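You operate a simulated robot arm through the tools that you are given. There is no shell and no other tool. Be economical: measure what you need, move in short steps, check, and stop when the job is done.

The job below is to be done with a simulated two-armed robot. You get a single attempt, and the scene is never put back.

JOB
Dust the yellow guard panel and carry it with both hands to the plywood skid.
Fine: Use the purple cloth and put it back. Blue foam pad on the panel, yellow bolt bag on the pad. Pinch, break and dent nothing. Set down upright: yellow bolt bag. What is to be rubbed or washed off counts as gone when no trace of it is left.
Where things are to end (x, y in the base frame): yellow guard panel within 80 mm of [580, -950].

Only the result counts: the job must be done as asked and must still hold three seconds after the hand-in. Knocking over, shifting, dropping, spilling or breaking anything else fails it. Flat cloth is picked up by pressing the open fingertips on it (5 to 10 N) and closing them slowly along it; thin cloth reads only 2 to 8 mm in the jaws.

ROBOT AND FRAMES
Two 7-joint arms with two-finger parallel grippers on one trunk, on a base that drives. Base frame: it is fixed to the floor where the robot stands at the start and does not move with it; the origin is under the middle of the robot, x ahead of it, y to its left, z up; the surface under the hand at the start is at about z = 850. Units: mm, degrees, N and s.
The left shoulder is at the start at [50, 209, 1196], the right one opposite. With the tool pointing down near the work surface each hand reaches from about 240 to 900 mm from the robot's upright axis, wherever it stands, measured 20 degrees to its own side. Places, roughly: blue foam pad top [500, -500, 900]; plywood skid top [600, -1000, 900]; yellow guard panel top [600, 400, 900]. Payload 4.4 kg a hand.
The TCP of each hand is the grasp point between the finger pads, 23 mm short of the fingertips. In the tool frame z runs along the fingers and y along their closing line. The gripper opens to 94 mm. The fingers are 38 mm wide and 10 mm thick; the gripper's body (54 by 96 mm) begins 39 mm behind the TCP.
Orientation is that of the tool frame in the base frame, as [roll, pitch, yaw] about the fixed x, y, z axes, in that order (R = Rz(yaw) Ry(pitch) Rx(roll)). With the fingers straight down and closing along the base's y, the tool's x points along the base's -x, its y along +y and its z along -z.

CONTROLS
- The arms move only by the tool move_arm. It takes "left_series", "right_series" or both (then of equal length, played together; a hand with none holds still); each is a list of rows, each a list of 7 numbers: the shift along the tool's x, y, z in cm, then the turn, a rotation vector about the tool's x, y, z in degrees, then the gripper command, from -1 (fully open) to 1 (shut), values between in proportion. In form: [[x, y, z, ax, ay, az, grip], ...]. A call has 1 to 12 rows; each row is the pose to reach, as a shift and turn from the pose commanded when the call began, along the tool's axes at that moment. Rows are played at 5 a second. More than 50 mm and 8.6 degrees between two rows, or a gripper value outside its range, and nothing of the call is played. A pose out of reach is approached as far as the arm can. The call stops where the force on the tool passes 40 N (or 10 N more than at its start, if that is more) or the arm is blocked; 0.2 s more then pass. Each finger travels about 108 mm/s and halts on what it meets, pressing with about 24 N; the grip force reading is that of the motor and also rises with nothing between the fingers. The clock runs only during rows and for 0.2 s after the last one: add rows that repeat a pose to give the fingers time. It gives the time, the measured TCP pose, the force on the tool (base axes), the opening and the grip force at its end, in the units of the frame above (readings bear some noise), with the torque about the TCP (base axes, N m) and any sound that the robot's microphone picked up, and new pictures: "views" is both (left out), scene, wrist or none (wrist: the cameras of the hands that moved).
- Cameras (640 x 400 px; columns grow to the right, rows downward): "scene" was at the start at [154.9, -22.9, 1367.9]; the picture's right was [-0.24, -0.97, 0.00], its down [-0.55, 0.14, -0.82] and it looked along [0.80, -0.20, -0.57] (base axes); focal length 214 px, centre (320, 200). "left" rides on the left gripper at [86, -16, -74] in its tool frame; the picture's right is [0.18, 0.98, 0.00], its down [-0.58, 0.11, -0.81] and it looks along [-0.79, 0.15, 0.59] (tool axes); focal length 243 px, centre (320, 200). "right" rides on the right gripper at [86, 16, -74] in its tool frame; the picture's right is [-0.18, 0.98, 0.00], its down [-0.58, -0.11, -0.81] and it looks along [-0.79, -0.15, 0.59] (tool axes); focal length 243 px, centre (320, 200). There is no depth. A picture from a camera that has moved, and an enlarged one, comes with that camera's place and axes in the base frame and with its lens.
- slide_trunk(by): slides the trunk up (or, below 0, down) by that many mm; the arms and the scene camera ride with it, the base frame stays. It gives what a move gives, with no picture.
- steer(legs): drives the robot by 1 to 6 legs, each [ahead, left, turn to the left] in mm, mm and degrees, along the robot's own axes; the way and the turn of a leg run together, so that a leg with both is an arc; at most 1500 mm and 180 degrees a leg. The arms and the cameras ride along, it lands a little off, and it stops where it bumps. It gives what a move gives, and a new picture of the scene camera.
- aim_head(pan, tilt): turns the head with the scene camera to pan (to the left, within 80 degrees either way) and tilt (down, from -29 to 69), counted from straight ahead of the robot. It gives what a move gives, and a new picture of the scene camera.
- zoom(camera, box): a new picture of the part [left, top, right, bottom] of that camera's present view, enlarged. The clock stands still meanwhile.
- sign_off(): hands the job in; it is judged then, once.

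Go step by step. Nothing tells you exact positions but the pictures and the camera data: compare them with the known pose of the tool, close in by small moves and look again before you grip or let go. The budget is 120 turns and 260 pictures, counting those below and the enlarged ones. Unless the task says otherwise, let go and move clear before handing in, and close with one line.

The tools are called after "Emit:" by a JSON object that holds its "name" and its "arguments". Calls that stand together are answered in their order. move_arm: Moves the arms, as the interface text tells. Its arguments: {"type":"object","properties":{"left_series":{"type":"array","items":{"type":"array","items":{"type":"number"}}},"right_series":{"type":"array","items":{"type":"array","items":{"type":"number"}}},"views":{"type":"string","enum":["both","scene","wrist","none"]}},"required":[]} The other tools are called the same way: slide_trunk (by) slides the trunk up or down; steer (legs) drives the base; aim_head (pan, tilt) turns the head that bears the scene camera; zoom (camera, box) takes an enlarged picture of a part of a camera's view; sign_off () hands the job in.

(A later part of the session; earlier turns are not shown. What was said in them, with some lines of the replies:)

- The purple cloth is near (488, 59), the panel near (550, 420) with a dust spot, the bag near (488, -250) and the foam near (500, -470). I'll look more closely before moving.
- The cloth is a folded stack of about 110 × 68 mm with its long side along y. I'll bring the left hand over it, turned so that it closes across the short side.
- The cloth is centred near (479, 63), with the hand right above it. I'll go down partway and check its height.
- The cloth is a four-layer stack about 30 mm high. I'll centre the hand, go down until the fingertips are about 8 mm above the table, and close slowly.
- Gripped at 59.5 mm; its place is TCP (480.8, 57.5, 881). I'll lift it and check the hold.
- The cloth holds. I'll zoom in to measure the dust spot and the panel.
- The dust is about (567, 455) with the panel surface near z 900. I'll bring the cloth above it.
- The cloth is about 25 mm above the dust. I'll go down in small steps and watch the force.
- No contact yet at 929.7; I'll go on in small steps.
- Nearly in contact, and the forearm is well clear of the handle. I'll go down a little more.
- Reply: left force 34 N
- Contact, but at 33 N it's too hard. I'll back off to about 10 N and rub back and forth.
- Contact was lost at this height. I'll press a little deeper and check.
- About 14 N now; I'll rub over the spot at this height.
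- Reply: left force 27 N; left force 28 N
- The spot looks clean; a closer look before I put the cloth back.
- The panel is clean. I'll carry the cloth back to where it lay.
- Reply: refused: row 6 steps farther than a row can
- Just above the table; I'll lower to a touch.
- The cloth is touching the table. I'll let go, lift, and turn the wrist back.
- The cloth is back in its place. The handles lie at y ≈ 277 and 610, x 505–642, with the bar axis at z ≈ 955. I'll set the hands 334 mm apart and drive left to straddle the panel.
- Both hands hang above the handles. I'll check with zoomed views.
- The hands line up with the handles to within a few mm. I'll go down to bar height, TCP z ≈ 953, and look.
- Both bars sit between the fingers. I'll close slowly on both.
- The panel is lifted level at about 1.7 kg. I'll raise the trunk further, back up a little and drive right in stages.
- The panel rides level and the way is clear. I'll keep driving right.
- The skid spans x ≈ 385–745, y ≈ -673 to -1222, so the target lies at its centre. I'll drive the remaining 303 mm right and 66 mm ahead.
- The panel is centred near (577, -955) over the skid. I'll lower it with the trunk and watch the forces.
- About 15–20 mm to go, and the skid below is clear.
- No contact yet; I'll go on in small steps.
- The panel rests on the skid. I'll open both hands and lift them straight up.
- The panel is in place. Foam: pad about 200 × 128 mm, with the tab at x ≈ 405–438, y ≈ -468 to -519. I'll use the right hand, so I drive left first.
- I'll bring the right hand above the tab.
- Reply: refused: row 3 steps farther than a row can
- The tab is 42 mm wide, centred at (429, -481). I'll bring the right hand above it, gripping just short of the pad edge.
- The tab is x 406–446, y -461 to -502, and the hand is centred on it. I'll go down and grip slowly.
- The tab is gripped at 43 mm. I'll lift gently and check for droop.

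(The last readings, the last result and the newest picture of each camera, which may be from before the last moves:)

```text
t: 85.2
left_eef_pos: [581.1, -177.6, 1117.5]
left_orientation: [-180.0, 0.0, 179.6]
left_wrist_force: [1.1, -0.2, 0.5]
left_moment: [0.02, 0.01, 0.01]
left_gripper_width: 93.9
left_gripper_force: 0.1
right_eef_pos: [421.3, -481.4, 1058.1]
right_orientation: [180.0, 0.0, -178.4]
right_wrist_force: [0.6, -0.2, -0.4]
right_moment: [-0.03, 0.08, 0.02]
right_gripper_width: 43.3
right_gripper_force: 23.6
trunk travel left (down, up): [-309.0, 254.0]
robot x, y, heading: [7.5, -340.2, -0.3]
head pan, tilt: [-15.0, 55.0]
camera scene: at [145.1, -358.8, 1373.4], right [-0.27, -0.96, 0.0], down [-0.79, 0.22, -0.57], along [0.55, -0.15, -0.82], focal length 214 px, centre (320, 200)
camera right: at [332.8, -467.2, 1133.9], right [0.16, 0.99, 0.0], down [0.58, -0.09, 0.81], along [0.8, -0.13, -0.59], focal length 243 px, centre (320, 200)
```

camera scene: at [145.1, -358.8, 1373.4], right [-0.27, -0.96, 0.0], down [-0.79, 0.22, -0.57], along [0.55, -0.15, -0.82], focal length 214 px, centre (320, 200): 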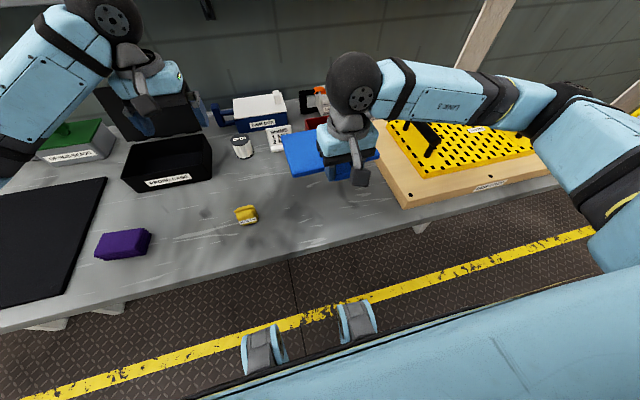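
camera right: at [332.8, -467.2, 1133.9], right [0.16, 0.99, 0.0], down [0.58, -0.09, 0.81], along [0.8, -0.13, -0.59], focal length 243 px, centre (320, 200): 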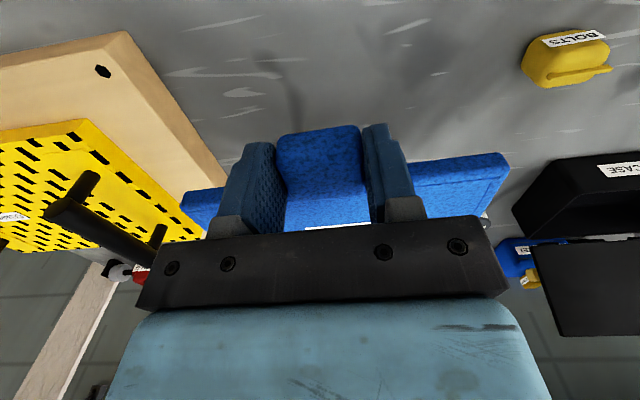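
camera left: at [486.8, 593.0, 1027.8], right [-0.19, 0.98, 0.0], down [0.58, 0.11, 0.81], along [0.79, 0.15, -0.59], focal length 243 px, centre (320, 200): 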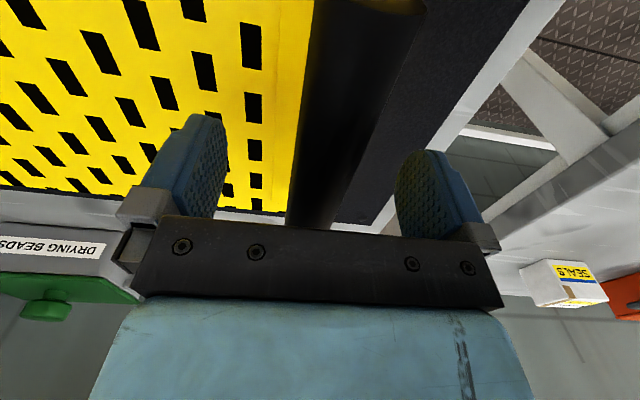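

Light and level. I'll raise it a bit more and drive right by 477 mm, which brings the pad between the handles.

Emit:
{"name": "move_arm", "arguments": {"right_series": [[0, 0, -2, 0, 0, 0, 1], [0, 0, -4, 0, 0, 0, 1], [-3, 0, -4, 0, 0, 0, 1], [-6, 0, -4, 0, 0, 0, 1], [-7.4, 0, -4, 0, 0, 0, 1]], "views": "none"}}

Emit:
{"name": "steer", "arguments": {"legs": [[0, -477, 0]]}}

Emit:
{"name": "zoom", "arguments": {"camera": "right", "box": [0, 0, 640, 400]}}

```text
t: 86.4
left_eef_pos: [580.5, -178.8, 1117.6]
left_orientation: [-180.0, 0.0, 179.6]
left_wrist_force: [0.0, -0.2, -0.2]
left_moment: [-0.01, -0.03, -0.02]
left_gripper_width: 93.9
left_gripper_force: 0.1
right_eef_pos: [495.7, -478.6, 1098.6]
right_orientation: [-179.9, -0.2, -178.3]
right_wrist_force: [0.7, 0.0, -0.8]
right_moment: [-0.01, 0.08, -0.04]
right_gripper_width: 43.1
right_gripper_force: 24.4
trunk travel left (down, up): [-309.0, 254.0]
robot x, y, heading: [6.0, -336.4, -0.5]
head pan, tilt: [-15.0, 55.0]
```

```text
t: 91.2
left_eef_pos: [579.2, -654.2, 1116.2]
left_orientation: [179.9, 0.0, -179.9]
left_wrist_force: [0.0, -0.1, 0.5]
left_moment: [0.02, 0.02, -0.04]
left_gripper_width: 94.3
left_gripper_force: 0.0
right_eef_pos: [496.4, -955.2, 1098.8]
right_orientation: [-180.0, 0.1, -178.0]
right_wrist_force: [-0.9, -0.6, -1.1]
right_moment: [0.03, 0.06, -0.02]
right_gripper_width: 43.1
right_gripper_force: 24.2
trunk travel left (down, up): [-309.0, 254.0]
robot x, y, heading: [3.4, -820.1, -0.0]
head pan, tilt: [-15.0, 55.0]
camera scene: at [144.2, -838.3, 1373.4], right [-0.26, -0.97, 0.0], down [-0.79, 0.21, -0.57], along [0.55, -0.15, -0.82], focal length 214 px, centre (320, 200)
```

scene: 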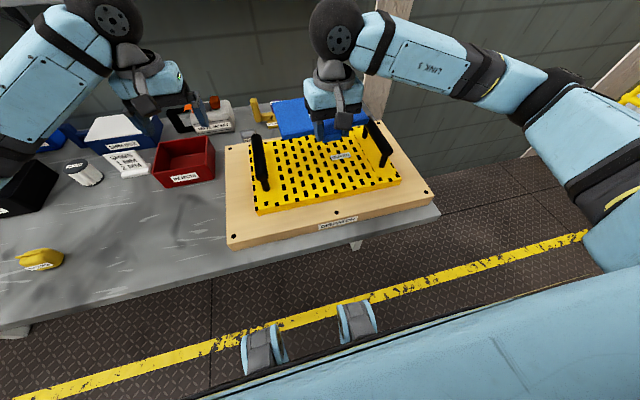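

```text
1.00 times, centred on (320, 200) of right (not enlarged: the box is as wide or as high as the picture)
camera zoom: at [408.0, -941.7, 1173.9], right [0.15, 0.99, 0.0], down [0.59, -0.09, 0.81], along [0.8, -0.12, -0.59], focal length 243 px, centre (320, 200)
```

zoom: 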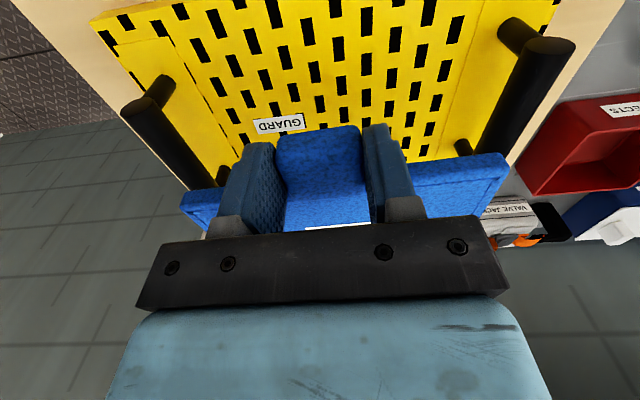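

The pad is aligned between the handles with about 50 mm to spare each side. I'll lower it.

Emit:
{"name": "move_arm", "arguments": {"right_series": [[0, 0, 4, 0, 0, 0, 1], [0, 0, 8, 0, 0, 0, 1], [0, 0, 11, 0, 0, 0, 1], [0, 0, 12.8, 0, 0, 0, 1]]}}

Emit:
{"name": "zoom", "arguments": {"camera": "scene", "box": [220, 80, 440, 230]}}

```text
t: 92.2
left_eef_pos: [577.4, -653.1, 1117.9]
left_orientation: [-180.0, -0.1, -180.0]
left_wrist_force: [-0.7, -0.1, -0.4]
left_moment: [0.05, 0.03, 0.02]
left_gripper_width: 93.9
left_gripper_force: 0.1
right_eef_pos: [495.8, -955.3, 971.3]
right_orientation: [180.0, -0.1, -177.9]
right_wrist_force: [-0.1, -0.6, -0.6]
right_moment: [0.01, 0.09, -0.01]
right_gripper_width: 43.3
right_gripper_force: 23.6
trunk travel left (down, up): [-309.0, 254.0]
robot x, y, heading: [1.8, -821.8, 0.2]
head pan, tilt: [-15.0, 55.0]
camera scene: at [144.3, -838.3, 1373.4], right [-0.26, -0.97, 0.0], down [-0.79, 0.21, -0.57], along [0.55, -0.15, -0.82], focal length 214 px, centre (320, 200)
camera right: at [407.3, -941.8, 1045.2], right [0.15, 0.99, 0.0], down [0.59, -0.09, 0.81], along [0.8, -0.12, -0.59], focal length 243 px, centre (320, 200)
```

scene: 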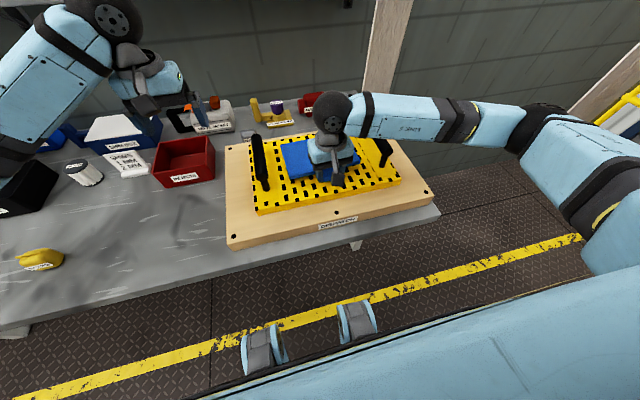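
right: 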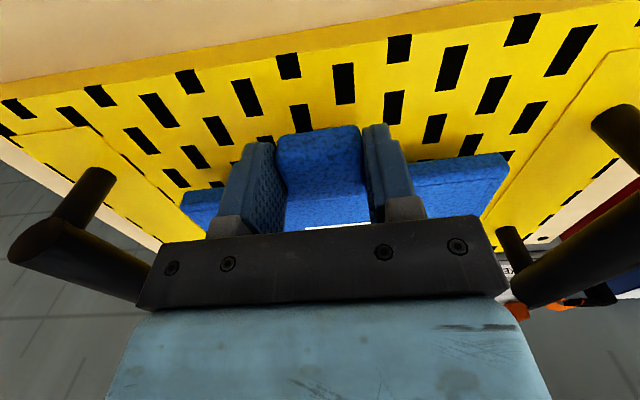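

```text
2.67 times, centred on (330, 155) of scene
camera zoom: at [144.3, -838.3, 1373.4], right [-0.26, -0.97, 0.0], down [-0.79, 0.21, -0.57], along [0.55, -0.15, -0.82], focal length 572 px, centre (293, 320)
```

zoom: 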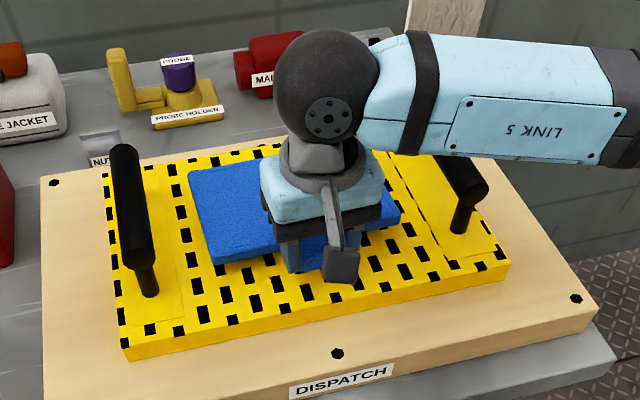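

About 15 mm above the panel. I'll lower in small steps.

Emit:
{"name": "move_arm", "arguments": {"right_series": [[0, 0, 0.6, 0, 0, 0, 1], [0, 0, 1.1, 0, 0, 0, 1]], "views": "none"}}

Emit:
{"name": "move_arm", "arguments": {"right_series": [[0, 0, 0.2, 0, 0, 0, 1], [0, 0, 0.3, 0, 0, 0, 1]], "views": "none"}}

```text
t: 92.8
left_eef_pos: [578.3, -653.4, 1118.0]
left_orientation: [180.0, 0.0, -179.9]
left_wrist_force: [-0.5, -0.1, 0.3]
left_moment: [-0.01, 0.01, -0.04]
left_gripper_width: 93.9
left_gripper_force: 0.1
right_eef_pos: [496.2, -954.7, 960.3]
right_orientation: [179.9, 0.0, -178.0]
right_wrist_force: [0.0, -0.8, -1.1]
right_moment: [-0.02, 0.04, 0.01]
right_gripper_width: 43.6
right_gripper_force: 23.5
trunk travel left (down, up): [-309.0, 254.0]
robot x, y, heading: [5.3, -817.3, 0.0]
head pan, tilt: [-15.0, 55.0]
```

```text
t: 93.4
left_eef_pos: [578.1, -654.1, 1118.7]
left_orientation: [180.0, 0.0, -180.0]
left_wrist_force: [0.3, -0.3, 0.6]
left_moment: [0.0, 0.0, 0.0]
left_gripper_width: 94.1
left_gripper_force: 0.1
right_eef_pos: [496.4, -955.0, 957.8]
right_orientation: [-180.0, 0.0, -177.9]
right_wrist_force: [0.8, -0.1, 0.1]
right_moment: [-0.01, 0.03, -0.03]
right_gripper_width: 43.3
right_gripper_force: 24.3
trunk travel left (down, up): [-309.0, 254.0]
robot x, y, heading: [2.1, -816.6, 0.1]
head pan, tilt: [-15.0, 55.0]
```

Emit:
{"name": "move_arm", "arguments": {"right_series": [[0, 0, 0.2, 0, 0, 0, 1], [0, 0, 0.3, 0, 0, 0, 1]], "views": "none"}}

Emit:
{"name": "zoom", "arguments": {"camera": "right", "box": [160, 80, 540, 240]}}

```text
t: 94.0
left_eef_pos: [578.5, -654.2, 1117.2]
left_orientation: [179.9, 0.0, -179.9]
left_wrist_force: [-0.5, -0.2, -0.1]
left_moment: [0.04, 0.03, -0.01]
left_gripper_width: 94.0
left_gripper_force: 0.1
right_eef_pos: [497.0, -955.6, 954.8]
right_orientation: [-179.9, 0.0, -177.9]
right_wrist_force: [-0.3, 0.5, -0.3]
right_moment: [-0.01, 0.06, 0.02]
right_gripper_width: 43.3
right_gripper_force: 24.0
trunk travel left (down, up): [-309.0, 254.0]
robot x, y, heading: [5.0, -821.3, 0.2]
head pan, tilt: [-15.0, 55.0]
```

```text
1.68 times, centred on (350, 160) of right
camera zoom: at [407.9, -941.9, 1029.3], right [0.15, 0.99, 0.0], down [0.59, -0.09, 0.81], along [0.8, -0.12, -0.59], focal length 409 px, centre (270, 267)
```

zoom: 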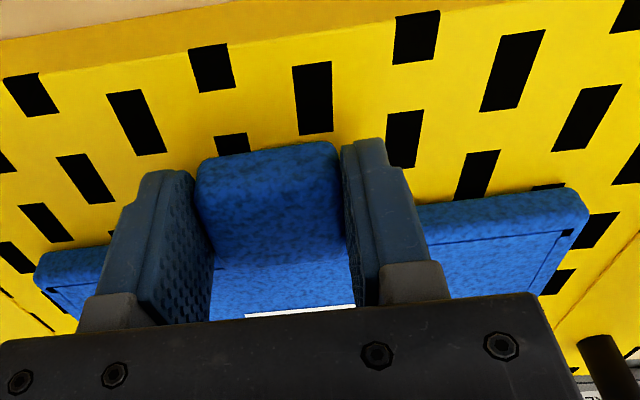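

Emit:
{"name": "move_arm", "arguments": {"right_series": [[0, 0, 0.2, 0, 0, 0, 1], [0, 0, 0.3, 0, 0, 0, 1]], "views": "none"}}

Emit:
{"name": "move_arm", "arguments": {"right_series": [[0, 0, 0.1, 0, 0, 0, 1], [0, 0, 0.2, 0, 0, 0, 1]], "views": "none"}}

```text
t: 94.6
left_eef_pos: [577.2, -653.5, 1116.9]
left_orientation: [-179.9, 0.0, -179.9]
left_wrist_force: [-0.1, -0.6, 0.4]
left_moment: [0.01, -0.01, -0.02]
left_gripper_width: 94.0
left_gripper_force: 0.1
right_eef_pos: [497.0, -956.1, 953.1]
right_orientation: [-180.0, 0.3, -178.1]
right_wrist_force: [3.6, -2.2, 13.7]
right_moment: [-0.1, -0.16, 0.03]
right_gripper_width: 43.2
right_gripper_force: 24.2
trunk travel left (down, up): [-309.0, 254.0]
robot x, y, heading: [5.1, -814.6, -0.1]
head pan, tilt: [-15.0, 55.0]
```

```text
t: 95.2
left_eef_pos: [577.5, -652.9, 1117.6]
left_orientation: [180.0, 0.0, -180.0]
left_wrist_force: [0.3, -0.4, -0.4]
left_moment: [0.02, 0.04, -0.01]
left_gripper_width: 93.8
left_gripper_force: 0.0
right_eef_pos: [495.2, -954.7, 951.2]
right_orientation: [-180.0, 0.1, -177.9]
right_wrist_force: [4.2, -3.3, 19.1]
right_moment: [-0.05, -0.21, -0.03]
right_gripper_width: 43.4
right_gripper_force: 23.9
trunk travel left (down, up): [-309.0, 254.0]
robot x, y, heading: [3.3, -816.0, 0.2]
head pan, tilt: [-15.0, 55.0]
```

The pad is on the panel. I'll relieve the push, let go and lift.

Emit:
{"name": "move_arm", "arguments": {"right_series": [[0, 0, -0.3, 0, 0, 0, 1], [0, 0, -0.3, 0, 0, 0, 0], [0, 0, -0.3, 0, 0, 0, -0.6], [0, 0, -0.3, 0, 0, 0, -1], [0, 0, -0.3, 0, 0, 0, -1], [0, 0, -2, 0, 0, 0, -1], [0, 0, -6, 0, 0, 0, -1], [0, 0, -10, 0, 0, 0, -1], [0, 0, -14, 0, 0, 0, -1], [0, 0, -17, 0, 0, 0, -1]]}}

Emit:
{"name": "zoom", "arguments": {"camera": "scene", "box": [220, 80, 440, 230]}}

```text
t: 97.4
left_eef_pos: [577.1, -653.8, 1116.9]
left_orientation: [-180.0, 0.1, -180.0]
left_wrist_force: [0.2, -0.2, -0.5]
left_moment: [-0.01, -0.01, -0.02]
left_gripper_width: 93.9
left_gripper_force: 0.1
right_eef_pos: [495.9, -955.7, 1120.1]
right_orientation: [179.9, 0.1, -177.9]
right_wrist_force: [0.4, 1.0, 0.6]
right_moment: [0.02, 0.01, -0.03]
right_gripper_width: 93.8
right_gripper_force: 0.0
trunk travel left (down, up): [-309.0, 254.0]
robot x, y, heading: [6.9, -819.6, 0.1]
head pan, tilt: [-15.0, 55.0]
camera scene: at [143.8, -838.0, 1373.4], right [-0.26, -0.97, 0.0], down [-0.79, 0.21, -0.57], along [0.55, -0.15, -0.82], focal length 214 px, centre (320, 200)
camera right: at [406.5, -941.5, 1195.2], right [0.15, 0.99, 0.0], down [0.59, -0.09, 0.81], along [0.8, -0.12, -0.59], focal length 243 px, centre (320, 200)
```

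scene: 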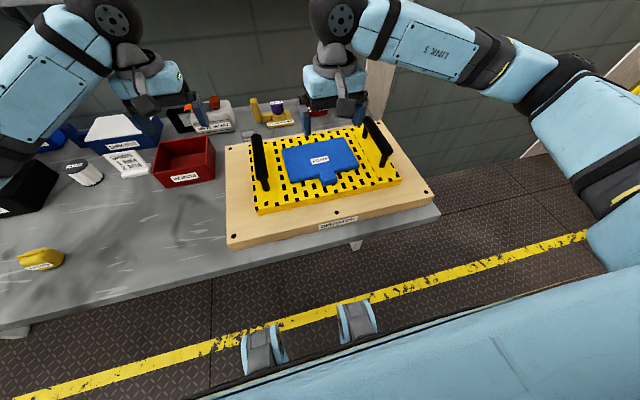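
right: 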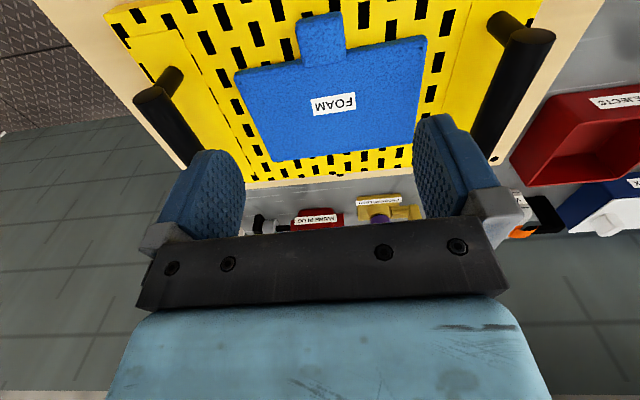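

```text
2.67 times, centred on (330, 155) of scene
camera zoom: at [143.8, -838.0, 1373.4], right [-0.26, -0.97, 0.0], down [-0.79, 0.21, -0.57], along [0.55, -0.15, -0.82], focal length 572 px, centre (293, 320)
```

zoom: 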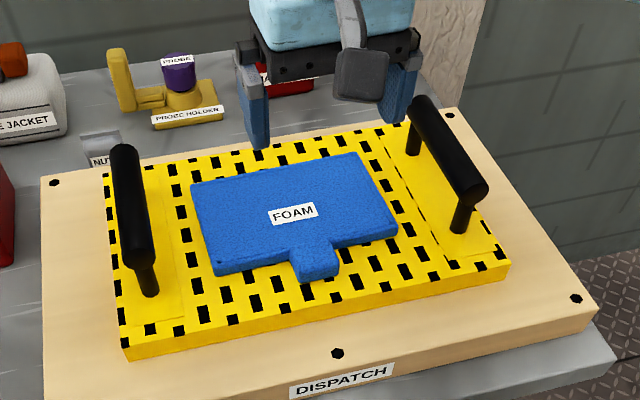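

The foam is well placed. Now for the bolt bag: I drive left by 705 mm.

Emit:
{"name": "steer", "arguments": {"legs": [[0, 705, 0]]}}

Emit:
{"name": "move_arm", "arguments": {"right_series": [[0, 0, 4, 0, 0, 1, -1], [0, 0, 8, 0, 0, 2, -1], [0, 0, 11, 0, 0, 2, -1]], "views": "both"}}

Emit:
{"name": "zoom", "arguments": {"camera": "scene", "box": [270, 120, 390, 225]}}

```text
t: 104.0
left_eef_pos: [577.8, 49.4, 1117.0]
left_orientation: [180.0, -0.1, 180.0]
left_wrist_force: [0.1, -0.8, 0.1]
left_moment: [0.03, 0.03, 0.0]
left_gripper_width: 94.0
left_gripper_force: 0.0
right_eef_pos: [494.4, -250.5, 1120.4]
right_orientation: [180.0, 0.0, -178.0]
right_wrist_force: [0.2, 0.7, 0.0]
right_moment: [0.01, -0.01, 0.0]
right_gripper_width: 94.0
right_gripper_force: 0.2
trunk travel left (down, up): [-309.0, 254.0]
robot x, y, heading: [3.2, -112.7, -0.1]
head pan, tilt: [-15.0, 55.0]
camera scene: at [143.8, -133.2, 1373.4], right [-0.26, -0.97, 0.0], down [-0.79, 0.21, -0.57], along [0.55, -0.15, -0.82], focal length 214 px, centre (320, 200)
```

scene: 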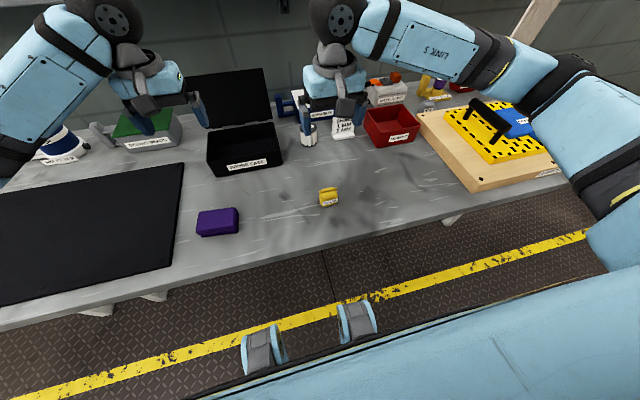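

```text
t: 104.8
left_eef_pos: [577.4, 50.2, 1117.3]
left_orientation: [179.9, -0.1, 180.0]
left_wrist_force: [0.1, 0.2, 0.2]
left_moment: [-0.01, 0.01, -0.02]
left_gripper_width: 94.1
left_gripper_force: 0.1
right_eef_pos: [494.7, -252.7, 1007.9]
right_orientation: [179.9, 0.0, -180.0]
right_wrist_force: [-0.2, -0.2, 0.3]
right_moment: [0.01, -0.02, 0.03]
right_gripper_width: 94.1
right_gripper_force: 0.0
trunk travel left (down, up): [-309.0, 254.0]
robot x, y, heading: [3.9, -113.1, -0.1]
head pan, tilt: [-15.0, 55.0]
camera scene: at [144.0, -133.7, 1373.4], right [-0.26, -0.97, 0.0], down [-0.79, 0.21, -0.57], along [0.55, -0.15, -0.82], focal length 214 px, centre (320, 200)
camera right: at [406.9, -235.9, 1083.0], right [0.18, 0.98, 0.0], down [0.58, -0.11, 0.81], along [0.79, -0.15, -0.59], focal length 243 px, centre (320, 200)
```

scene: 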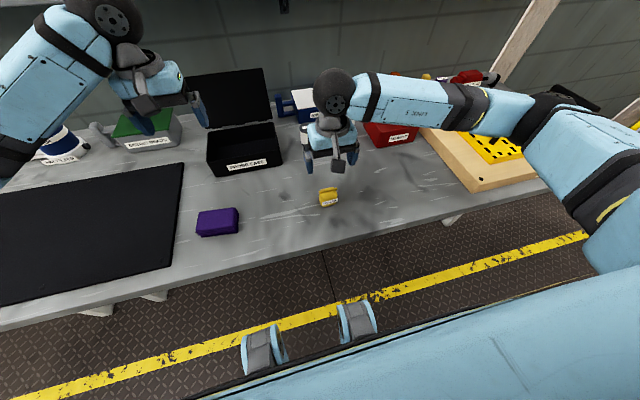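
right: 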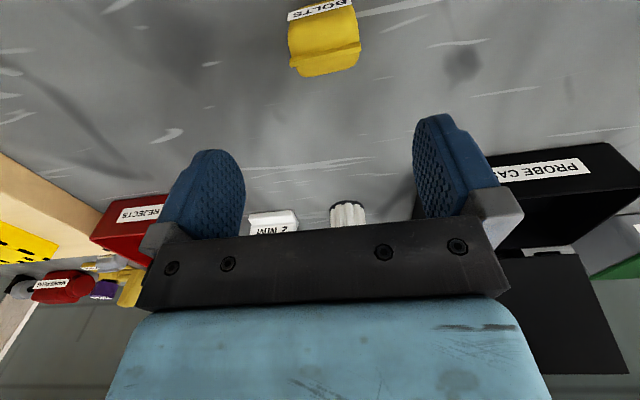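

```text
3.81 times, centred on (330, 172) of scene
camera zoom: at [144.0, -133.7, 1373.4], right [-0.26, -0.97, 0.0], down [-0.79, 0.21, -0.57], along [0.55, -0.15, -0.82], focal length 817 px, centre (282, 305)
```

zoom: 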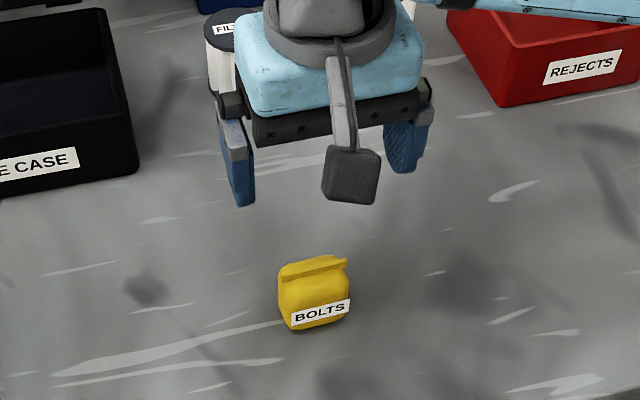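

The bag is near (481, -250), about 50 mm wide along y with a seal fin on top. I'll look closer before I choose the grasp.

Emit:
{"name": "zoom", "arguments": {"camera": "right", "box": [250, 0, 400, 100]}}

Emit:
{"name": "zoom", "arguments": {"camera": "scene", "box": [305, 175, 355, 215]}}

```text
4.00 times, centred on (325, 50) of right
camera zoom: at [406.9, -235.9, 1083.0], right [0.18, 0.98, 0.0], down [0.58, -0.11, 0.81], along [0.79, -0.15, -0.59], focal length 970 px, centre (300, 800)
```

zoom: 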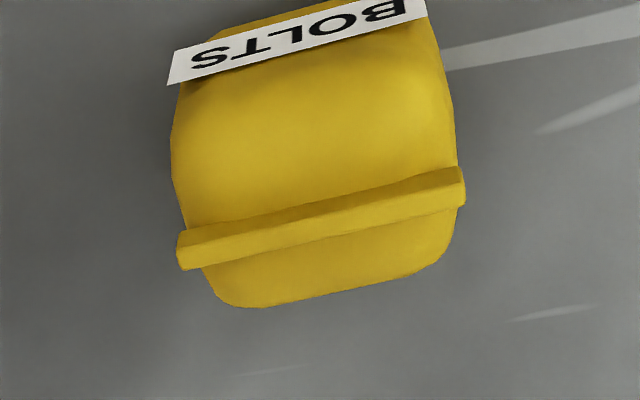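

```text
10.00 times, centred on (330, 195) of scene
camera zoom: at [144.0, -133.7, 1373.4], right [-0.26, -0.97, 0.0], down [-0.79, 0.21, -0.57], along [0.55, -0.15, -0.82], focal length 2145 px, centre (220, 250)
```

zoom: 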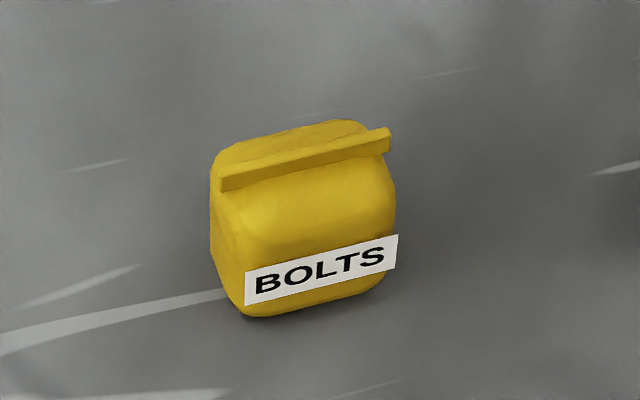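

The bag is about 52 mm wide (y) by 38 mm deep, centred near (484, -247). I'll grip it low across y, with its fin upward.

Emit:
{"name": "move_arm", "arguments": {"right_series": [[1.07, 0.57, 0, 0, 0, 0, -1], [1.07, 0.57, 4, 0, 0, 0, -1], [1.07, 0.57, 8, 0, 0, 0, -1]]}}

Emit:
{"name": "zoom", "arguments": {"camera": "scene", "box": [290, 120, 370, 220]}}

```text
t: 105.6
left_eef_pos: [578.8, 50.4, 1117.2]
left_orientation: [-180.0, 0.0, -180.0]
left_wrist_force: [0.3, 0.1, -0.7]
left_moment: [0.04, 0.0, 0.01]
left_gripper_width: 94.1
left_gripper_force: 0.0
right_eef_pos: [485.3, -245.1, 930.9]
right_orientation: [180.0, 0.0, -179.9]
right_wrist_force: [-0.3, 0.4, -0.9]
right_moment: [0.02, 0.01, -0.01]
right_gripper_width: 93.8
right_gripper_force: 0.0
trunk travel left (down, up): [-309.0, 254.0]
robot x, y, heading: [5.5, -114.2, -0.0]
head pan, tilt: [-15.0, 55.0]
camera scene: at [143.9, -133.3, 1373.4], right [-0.26, -0.97, 0.0], down [-0.79, 0.21, -0.57], along [0.55, -0.15, -0.82], focal length 214 px, centre (320, 200)
camera right: at [396.8, -228.6, 1005.1], right [0.18, 0.98, 0.0], down [0.58, -0.11, 0.81], along [0.79, -0.15, -0.59], focal length 243 px, centre (320, 200)
```

scene: 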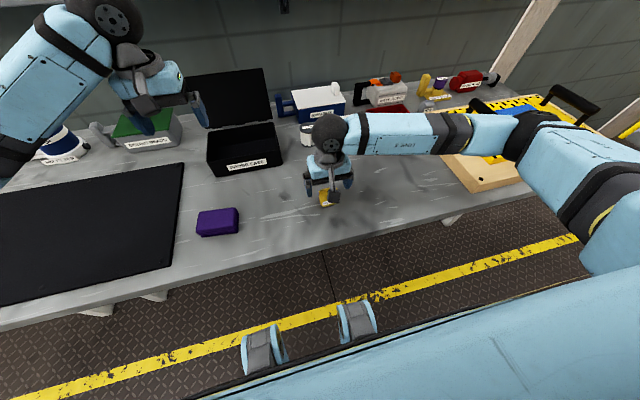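
right: 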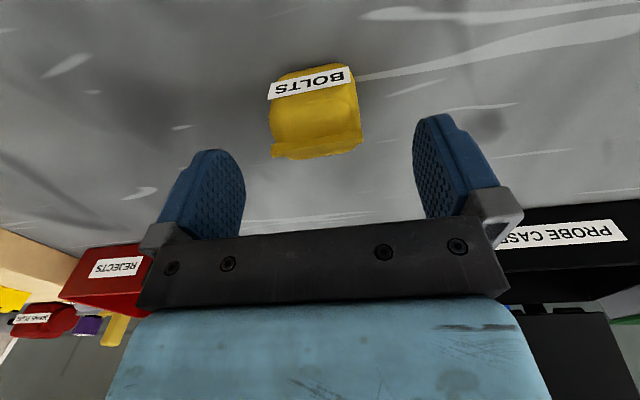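

```text
4.00 times, centred on (330, 170) of scene
camera zoom: at [143.9, -133.3, 1373.4], right [-0.26, -0.97, 0.0], down [-0.79, 0.21, -0.57], along [0.55, -0.15, -0.82], focal length 858 px, centre (280, 320)
```

zoom: 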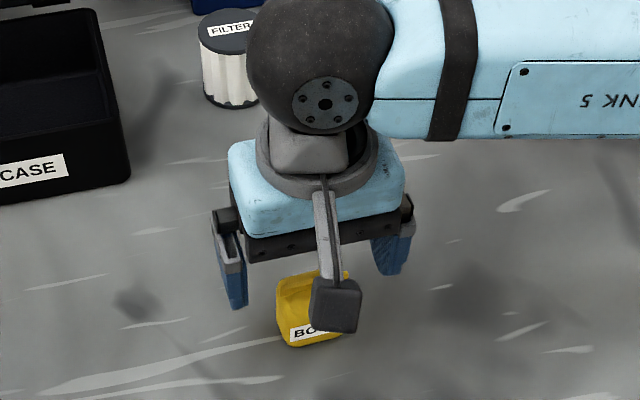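

Well aligned. I'll go down to z ≈ 880 and close slowly.

Emit:
{"name": "move_arm", "arguments": {"right_series": [[-0.1, -0.3, 2, 0, 0, 0, -1], [-0.1, -0.3, 4, 0, 0, 0, -1], [-0.1, -0.3, 5, 0, 0, 0, -1], [-0.1, -0.3, 5, 0, 0, 0, -0.6], [-0.1, -0.3, 5, 0, 0, 0, -0.3], [-0.1, -0.3, 5, 0, 0, 0, -0.1], [-0.1, -0.3, 5, 0, 0, 0, 0.05], [-0.1, -0.3, 5, 0, 0, 0, 0.2], [-0.1, -0.3, 5, 0, 0, 0, 0.4], [-0.1, -0.3, 5, 0, 0, 0, 0.4]]}}

```text
t: 107.8
left_eef_pos: [577.6, 51.4, 1117.2]
left_orientation: [179.9, -0.1, 179.9]
left_wrist_force: [0.5, 0.0, 0.7]
left_moment: [0.01, -0.02, 0.01]
left_gripper_width: 94.0
left_gripper_force: 0.1
right_eef_pos: [485.5, -249.2, 878.8]
right_orientation: [-180.0, 0.0, 179.9]
right_wrist_force: [-0.2, 0.3, -0.8]
right_moment: [-0.03, -0.03, 0.0]
right_gripper_width: 49.6
right_gripper_force: 23.6
trunk travel left (down, up): [-309.0, 254.0]
robot x, y, heading: [4.3, -112.6, -0.0]
head pan, tilt: [-15.0, 55.0]
camera scene: at [143.8, -133.3, 1373.4], right [-0.26, -0.97, 0.0], down [-0.79, 0.21, -0.57], along [0.55, -0.15, -0.82], focal length 214 px, centre (320, 200)
camera right: at [397.6, -231.8, 954.9], right [0.18, 0.98, 0.0], down [0.58, -0.11, 0.81], along [0.79, -0.15, -0.59], focal length 243 px, centre (320, 200)
```

scene: 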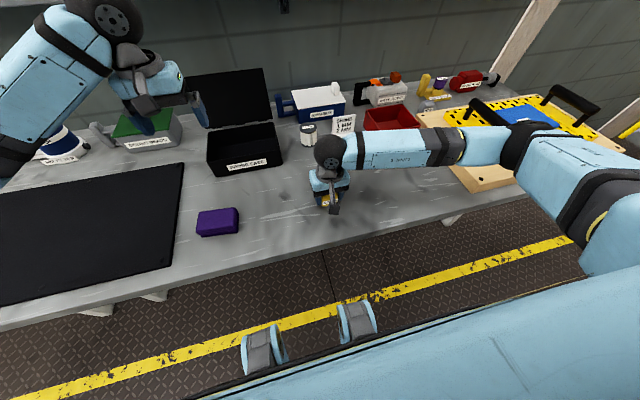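
right: 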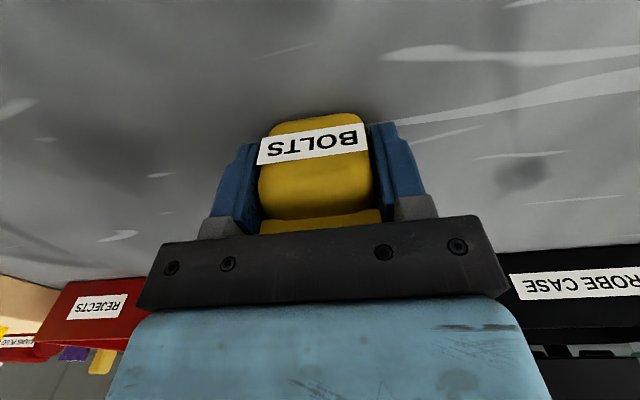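

Gripped at 49.6 mm. I'll lift slowly, then move out to x ≈ 577.

Emit:
{"name": "move_arm", "arguments": {"right_series": [[0, 0, -0.5, 0, 0, 0, 0.5], [0, 0, -2, 0, 0, 0, 0.5], [0, 0, -5, 0, 0, 0, 0.5], [0, 0, -9, 0, 0, 0, 0.5], [0, 0, -13, 0, 0, 0, 0.5], [0, 0, -17, 0, 0, 0, 0.5], [0, 0, -21, 0, 0, 0, 0.5], [-3, 0, -22, 0, 0, 0, 0.5], [-6, 0, -22, 0, 0, 0, 0.5], [-9, 0, -22, 0, 0, 0, 0.5]], "views": "wrist"}}

Emit:
{"name": "steer", "arguments": {"legs": [[0, -705, 0]]}}

Emit:
{"name": "zoom", "arguments": {"camera": "right", "box": [0, 0, 640, 400]}}

```text
t: 110.0
left_eef_pos: [577.9, 50.9, 1115.9]
left_orientation: [180.0, -0.1, 180.0]
left_wrist_force: [-0.1, -0.3, 0.7]
left_moment: [-0.01, 0.02, 0.0]
left_gripper_width: 93.8
left_gripper_force: 0.1
right_eef_pos: [578.6, -249.7, 1099.9]
right_orientation: [-179.9, -0.1, -180.0]
right_wrist_force: [0.9, -0.2, -0.8]
right_moment: [0.01, 0.0, -0.03]
right_gripper_width: 49.6
right_gripper_force: 23.7
trunk travel left (down, up): [-309.0, 254.0]
robot x, y, heading: [6.8, -114.1, -0.0]
head pan, tilt: [-15.0, 55.0]
camera right: at [489.8, -233.8, 1175.3], right [0.18, 0.98, 0.0], down [0.58, -0.11, 0.81], along [0.79, -0.15, -0.59], focal length 243 px, centre (320, 200)
```

right: 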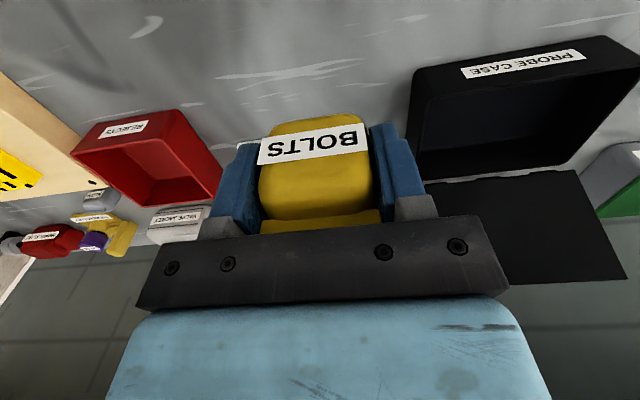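

```text
t: 116.6
left_eef_pos: [577.4, -652.3, 1117.0]
left_orientation: [180.0, 0.1, -180.0]
left_wrist_force: [0.1, 0.0, 0.6]
left_moment: [0.01, 0.03, -0.01]
left_gripper_width: 94.2
left_gripper_force: 0.1
right_eef_pos: [577.2, -954.9, 1101.3]
right_orientation: [-180.0, 0.0, 179.9]
right_wrist_force: [-0.2, 0.9, -1.1]
right_moment: [-0.01, -0.05, -0.03]
right_gripper_width: 49.7
right_gripper_force: 24.2
trunk travel left (down, up): [-309.0, 254.0]
robot x, y, heading: [9.1, -817.5, -0.0]
head pan, tilt: [-15.0, 55.0]
camera scene: at [143.8, -837.1, 1373.4], right [-0.26, -0.97, 0.0], down [-0.79, 0.21, -0.57], along [0.55, -0.15, -0.82], focal length 214 px, centre (320, 200)
```

scene: 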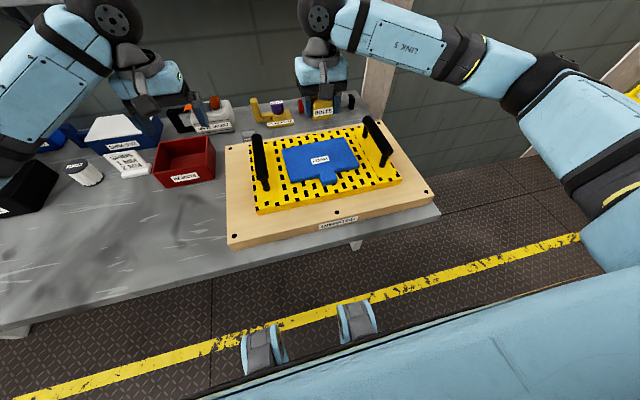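

```text
1.00 times, centred on (320, 200) of right (not enlarged: the box is as wide or as high as the picture)
camera zoom: at [488.9, -937.6, 1175.8], right [0.18, 0.98, 0.0], down [0.58, -0.11, 0.81], along [0.79, -0.15, -0.59], focal length 243 px, centre (320, 200)
```

zoom: 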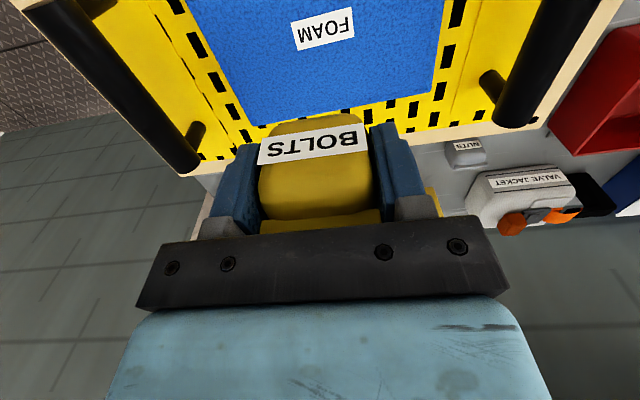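

The bag is over the pad. I'll lower it to about 10 mm above.

Emit:
{"name": "move_arm", "arguments": {"right_series": [[0.7, 0.2, 3, 0, 0, 0, 0.5], [0.7, 0.2, 6, 0, 0, 0, 0.5], [0.7, 0.2, 9, 0, 0, 0, 0.5], [0.7, 0.2, 11, 0, 0, 0, 0.5], [0.7, 0.2, 11.7, 0, 0, 0, 0.5]]}}

Emit:
{"name": "zoom", "arguments": {"camera": "scene", "box": [240, 80, 420, 220]}}

```text
t: 117.8
left_eef_pos: [577.6, -652.6, 1116.8]
left_orientation: [180.0, 0.0, 180.0]
left_wrist_force: [-0.1, -1.2, 0.3]
left_moment: [0.01, 0.0, -0.01]
left_gripper_width: 93.9
left_gripper_force: 0.0
right_eef_pos: [569.9, -950.3, 984.2]
right_orientation: [180.0, 0.0, 179.9]
right_wrist_force: [0.5, -0.1, 0.1]
right_moment: [-0.01, 0.0, 0.01]
right_gripper_width: 49.7
right_gripper_force: 23.7
trunk travel left (down, up): [-309.0, 254.0]
robot x, y, heading: [4.6, -818.1, 0.2]
head pan, tilt: [-15.0, 55.0]
camera scene: at [143.9, -837.1, 1373.4], right [-0.26, -0.97, 0.0], down [-0.79, 0.21, -0.57], along [0.55, -0.15, -0.82], focal length 214 px, centre (320, 200)
camera right: at [482.8, -934.9, 1059.6], right [0.18, 0.98, 0.0], down [0.58, -0.11, 0.81], along [0.79, -0.15, -0.59], focal length 243 px, centre (320, 200)
```

scene: 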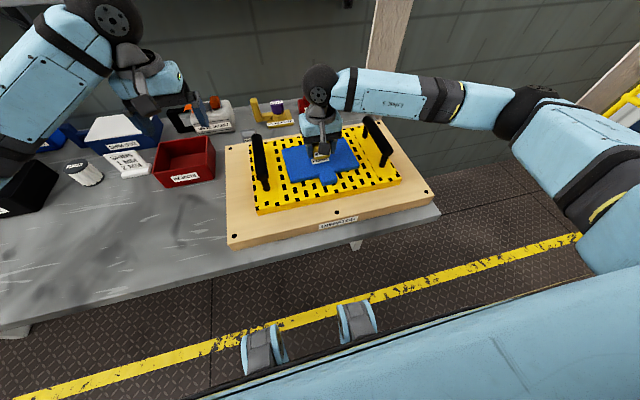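
right: 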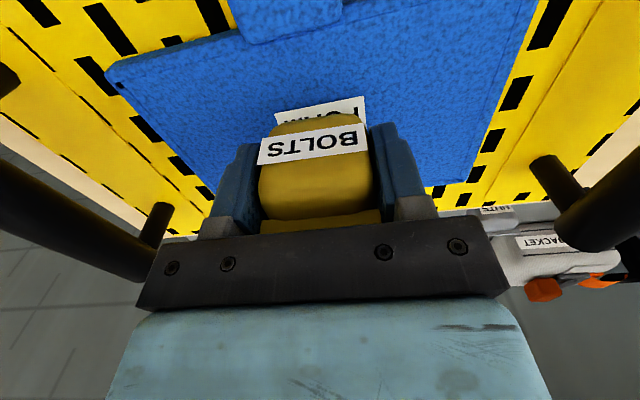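

```text
2.86 times, centred on (330, 150) of scene
camera zoom: at [143.9, -837.1, 1373.4], right [-0.26, -0.97, 0.0], down [-0.79, 0.21, -0.57], along [0.55, -0.15, -0.82], focal length 613 px, centre (291, 343)
```

zoom: 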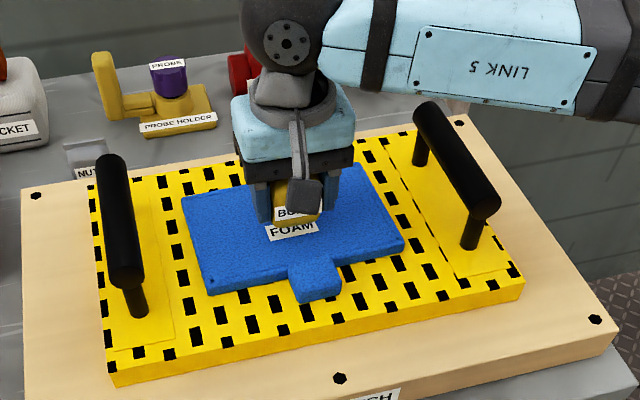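

Well centred. I'll go down in small steps until it touches.

Emit:
{"name": "move_arm", "arguments": {"right_series": [[0, 0, 0.4, 0, 0, 0, 0.5], [0, 0, 0.8, 0, 0, 0, 0.5]], "views": "none"}}

Emit:
{"name": "move_arm", "arguments": {"right_series": [[0, 0, 0.15, 0, 0, 0, 0.5], [0, 0, 0.3, 0, 0, 0, 0.5]], "views": "none"}}

```text
t: 118.4
left_eef_pos: [578.1, -652.4, 1116.4]
left_orientation: [180.0, 0.0, 180.0]
left_wrist_force: [-0.4, -0.3, 1.2]
left_moment: [0.02, 0.02, 0.0]
left_gripper_width: 93.9
left_gripper_force: 0.0
right_eef_pos: [569.6, -951.4, 976.6]
right_orientation: [-180.0, -0.1, 180.0]
right_wrist_force: [0.6, 0.1, -0.8]
right_moment: [0.0, 0.03, -0.01]
right_gripper_width: 49.5
right_gripper_force: 23.4
trunk travel left (down, up): [-309.0, 254.0]
robot x, y, heading: [7.2, -814.1, 0.3]
head pan, tilt: [-15.0, 55.0]
```

```text
t: 119.0
left_eef_pos: [577.3, -654.0, 1117.1]
left_orientation: [-180.0, 0.0, -179.9]
left_wrist_force: [-0.1, -0.4, -0.3]
left_moment: [-0.02, 0.03, -0.01]
left_gripper_width: 93.9
left_gripper_force: 0.0
right_eef_pos: [568.5, -951.0, 974.2]
right_orientation: [180.0, 0.0, -180.0]
right_wrist_force: [-0.9, -0.3, 0.4]
right_moment: [0.0, 0.03, 0.05]
right_gripper_width: 49.1
right_gripper_force: 24.2
trunk travel left (down, up): [-309.0, 254.0]
robot x, y, heading: [7.4, -816.9, 0.0]
head pan, tilt: [-15.0, 55.0]
```

Emit:
{"name": "move_arm", "arguments": {"right_series": [[0, 0, 0.15, 0, 0, 0, 0.5], [0, 0, 0.3, 0, 0, 0, 0.5]], "views": "none"}}

Emit:
{"name": "zoom", "arguments": {"camera": "scene", "box": [280, 110, 370, 180]}}

```text
t: 119.6
left_eef_pos: [577.4, -653.3, 1117.7]
left_orientation: [180.0, 0.0, 180.0]
left_wrist_force: [0.2, -0.4, -0.8]
left_moment: [0.04, 0.0, 0.0]
left_gripper_width: 93.8
left_gripper_force: 0.1
right_eef_pos: [568.5, -952.3, 970.9]
right_orientation: [180.0, -0.1, 179.9]
right_wrist_force: [0.2, -0.5, -0.5]
right_moment: [0.02, -0.02, -0.01]
right_gripper_width: 49.6
right_gripper_force: 24.0
trunk travel left (down, up): [-309.0, 254.0]
robot x, y, heading: [3.6, -817.3, -0.0]
head pan, tilt: [-15.0, 55.0]
```

```text
5.71 times, centred on (325, 145) of scene
camera zoom: at [143.9, -837.1, 1373.4], right [-0.26, -0.97, 0.0], down [-0.79, 0.21, -0.57], along [0.55, -0.15, -0.82], focal length 1226 px, centre (291, 514)
```

zoom: 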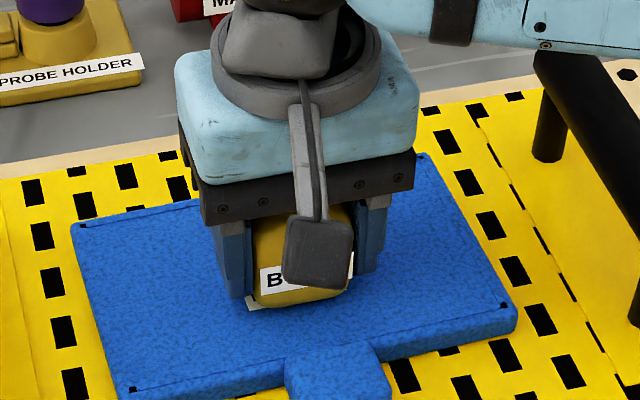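

Almost touching; a little more.

Emit:
{"name": "move_arm", "arguments": {"right_series": [[0, 0, 0.15, 0, 0, 0, 0.5], [0, 0, 0.25, 0, 0, 0, 0.5]], "views": "none"}}

Emit:
{"name": "move_arm", "arguments": {"right_series": [[0, 0, 0.1, 0, 0, 0, 0.5], [0, 0, 0.2, 0, 0, 0, 0.5]], "views": "none"}}

```text
t: 120.2
left_eef_pos: [577.9, -652.8, 1117.5]
left_orientation: [-179.9, 0.0, -180.0]
left_wrist_force: [1.0, -0.5, -0.3]
left_moment: [0.01, 0.05, 0.0]
left_gripper_width: 94.0
left_gripper_force: 0.0
right_eef_pos: [569.1, -952.2, 969.1]
right_orientation: [-179.9, 0.2, 179.9]
right_wrist_force: [3.6, -0.2, 8.7]
right_moment: [0.0, 0.05, 0.01]
right_gripper_width: 49.6
right_gripper_force: 24.2
trunk travel left (down, up): [-309.0, 254.0]
robot x, y, heading: [2.0, -817.8, -0.0]
head pan, tilt: [-15.0, 55.0]
```

```text
t: 120.8
left_eef_pos: [576.5, -652.6, 1117.8]
left_orientation: [180.0, 0.1, -180.0]
left_wrist_force: [0.9, 0.2, -0.1]
left_moment: [0.01, 0.02, -0.01]
left_gripper_width: 94.1
left_gripper_force: 0.1
right_eef_pos: [568.0, -951.8, 966.8]
right_orientation: [180.0, 0.1, 179.9]
right_wrist_force: [3.3, -2.5, 20.1]
right_moment: [-0.06, 0.05, 0.01]
right_gripper_width: 49.9
right_gripper_force: 23.8
trunk travel left (down, up): [-309.0, 254.0]
robot x, y, heading: [2.8, -816.0, -0.1]
head pan, tilt: [-15.0, 55.0]
```

The bag stands on the pad. I'll relieve the push, open gently and lift clear.

Emit:
{"name": "move_arm", "arguments": {"right_series": [[0, 0, -0.2, 0, 0, 0, 0.5], [0, 0, -0.3, 0, 0, 0, 0.1], [0, 0, -0.3, 0, 0, 0, -0.2], [0, 0, -0.3, 0, 0, 0, -0.6], [0, 0, -0.3, 0, 0, 0, -1], [0, 0, -0.3, 0, 0, 0, -1], [0, 0, -2, 0, 0, 0, -1], [0, 0, -5, 0, 0, 0, -1], [0, 0, -9, 0, 0, 0, -1], [0, 0, -13, 0, 0, 0, -1], [0, 0, -17, 0, 0, 0, -1]]}}

Emit:
{"name": "zoom", "arguments": {"camera": "scene", "box": [220, 80, 440, 240]}}

Emit:
{"name": "aim_head", "arguments": {"pan": 40, "tilt": 40}}

```text
t: 123.2
left_eef_pos: [578.0, -652.8, 1116.3]
left_orientation: [180.0, 0.0, -180.0]
left_wrist_force: [0.1, 0.6, 0.4]
left_moment: [-0.01, 0.03, -0.01]
left_gripper_width: 93.8
left_gripper_force: 0.0
right_eef_pos: [569.5, -951.8, 1134.5]
right_orientation: [-179.9, 0.1, 180.0]
right_wrist_force: [-0.9, -0.9, 0.3]
right_moment: [-0.05, 0.0, 0.01]
right_gripper_width: 94.2
right_gripper_force: 0.1
trunk travel left (down, up): [-309.0, 254.0]
robot x, y, heading: [2.9, -813.9, 0.0]
head pan, tilt: [-15.0, 55.0]
camera scene: at [143.3, -836.5, 1373.4], right [-0.26, -0.97, 0.0], down [-0.79, 0.21, -0.57], along [0.55, -0.15, -0.82], focal length 214 px, centre (320, 200)
camera right: at [481.4, -934.8, 1209.2], right [0.18, 0.98, 0.0], down [0.58, -0.11, 0.81], along [0.79, -0.15, -0.59], focal length 243 px, centre (320, 200)
```

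scene: 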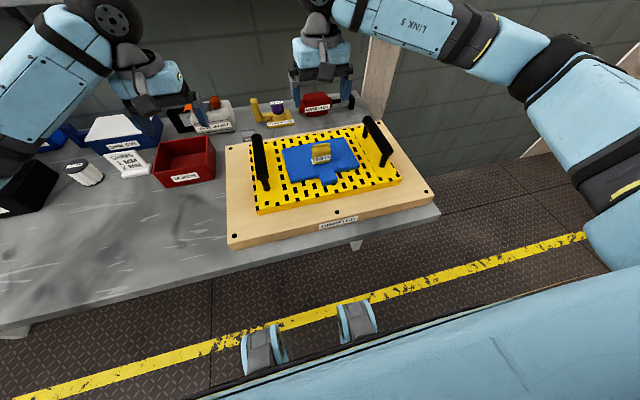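
right: 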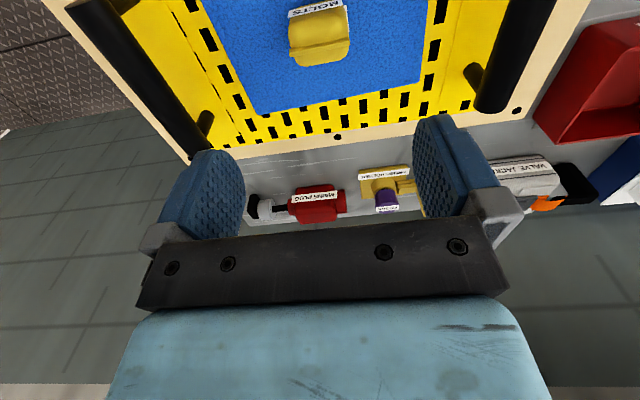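

```text
2.50 times, centred on (330, 160) of scene
camera zoom: at [143.3, -836.5, 1373.4], right [-0.26, -0.97, 0.0], down [-0.79, 0.21, -0.57], along [0.55, -0.15, -0.82], focal length 536 px, centre (295, 300)
```

zoom: 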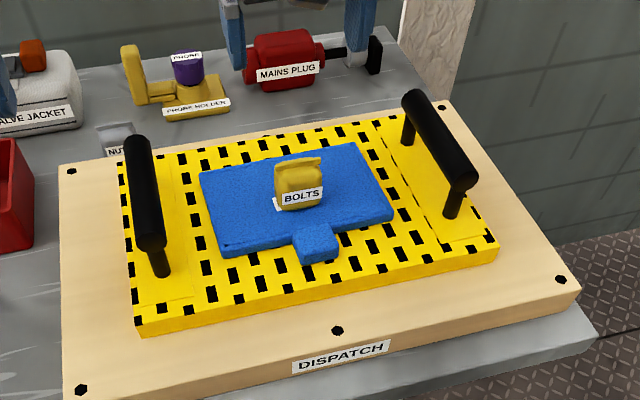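

```text
t: 124.4
left_eef_pos: [577.8, -652.9, 1117.2]
left_orientation: [-179.9, 0.0, -179.9]
left_wrist_force: [0.3, 0.2, 0.3]
left_moment: [0.01, 0.0, 0.02]
left_gripper_width: 93.8
left_gripper_force: 0.1
right_eef_pos: [569.8, -952.1, 1133.9]
right_orientation: [-179.9, 0.0, 180.0]
right_wrist_force: [0.0, -0.2, -0.6]
right_moment: [-0.04, 0.0, 0.01]
right_gripper_width: 94.1
right_gripper_force: 0.1
trunk travel left (down, up): [-309.0, 254.0]
robot x, y, heading: [3.3, -819.9, 0.1]
head pan, tilt: [40.0, 40.0]
camera scene: at [139.3, -763.8, 1394.1], right [0.64, -0.77, 0.0], down [-0.49, -0.41, -0.77], along [0.59, 0.49, -0.64], focal length 214 px, centre (320, 200)
```

scene: 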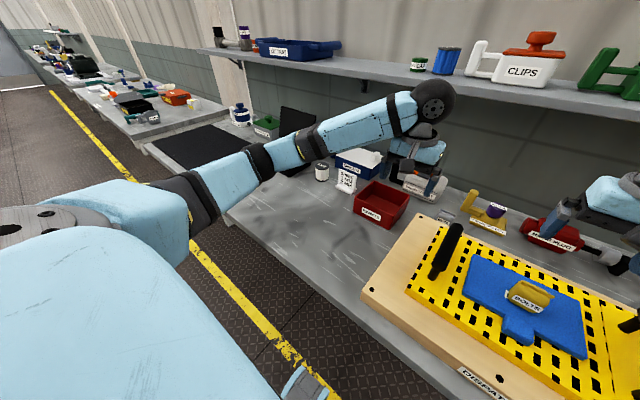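

The panel is clean and on the skid with the pad and the upright bag on top, the cloth is back in place, and both hands are clear. I'm handing in.

Emit:
{"name": "sign_off", "arguments": {}}

```text
The job is handed in.
```

The job is handed in: the dusted panel lies on the skid at about (577, -955), with the foam pad on it and the bolt bag upright on the pad. The purple cloth is back where it was.
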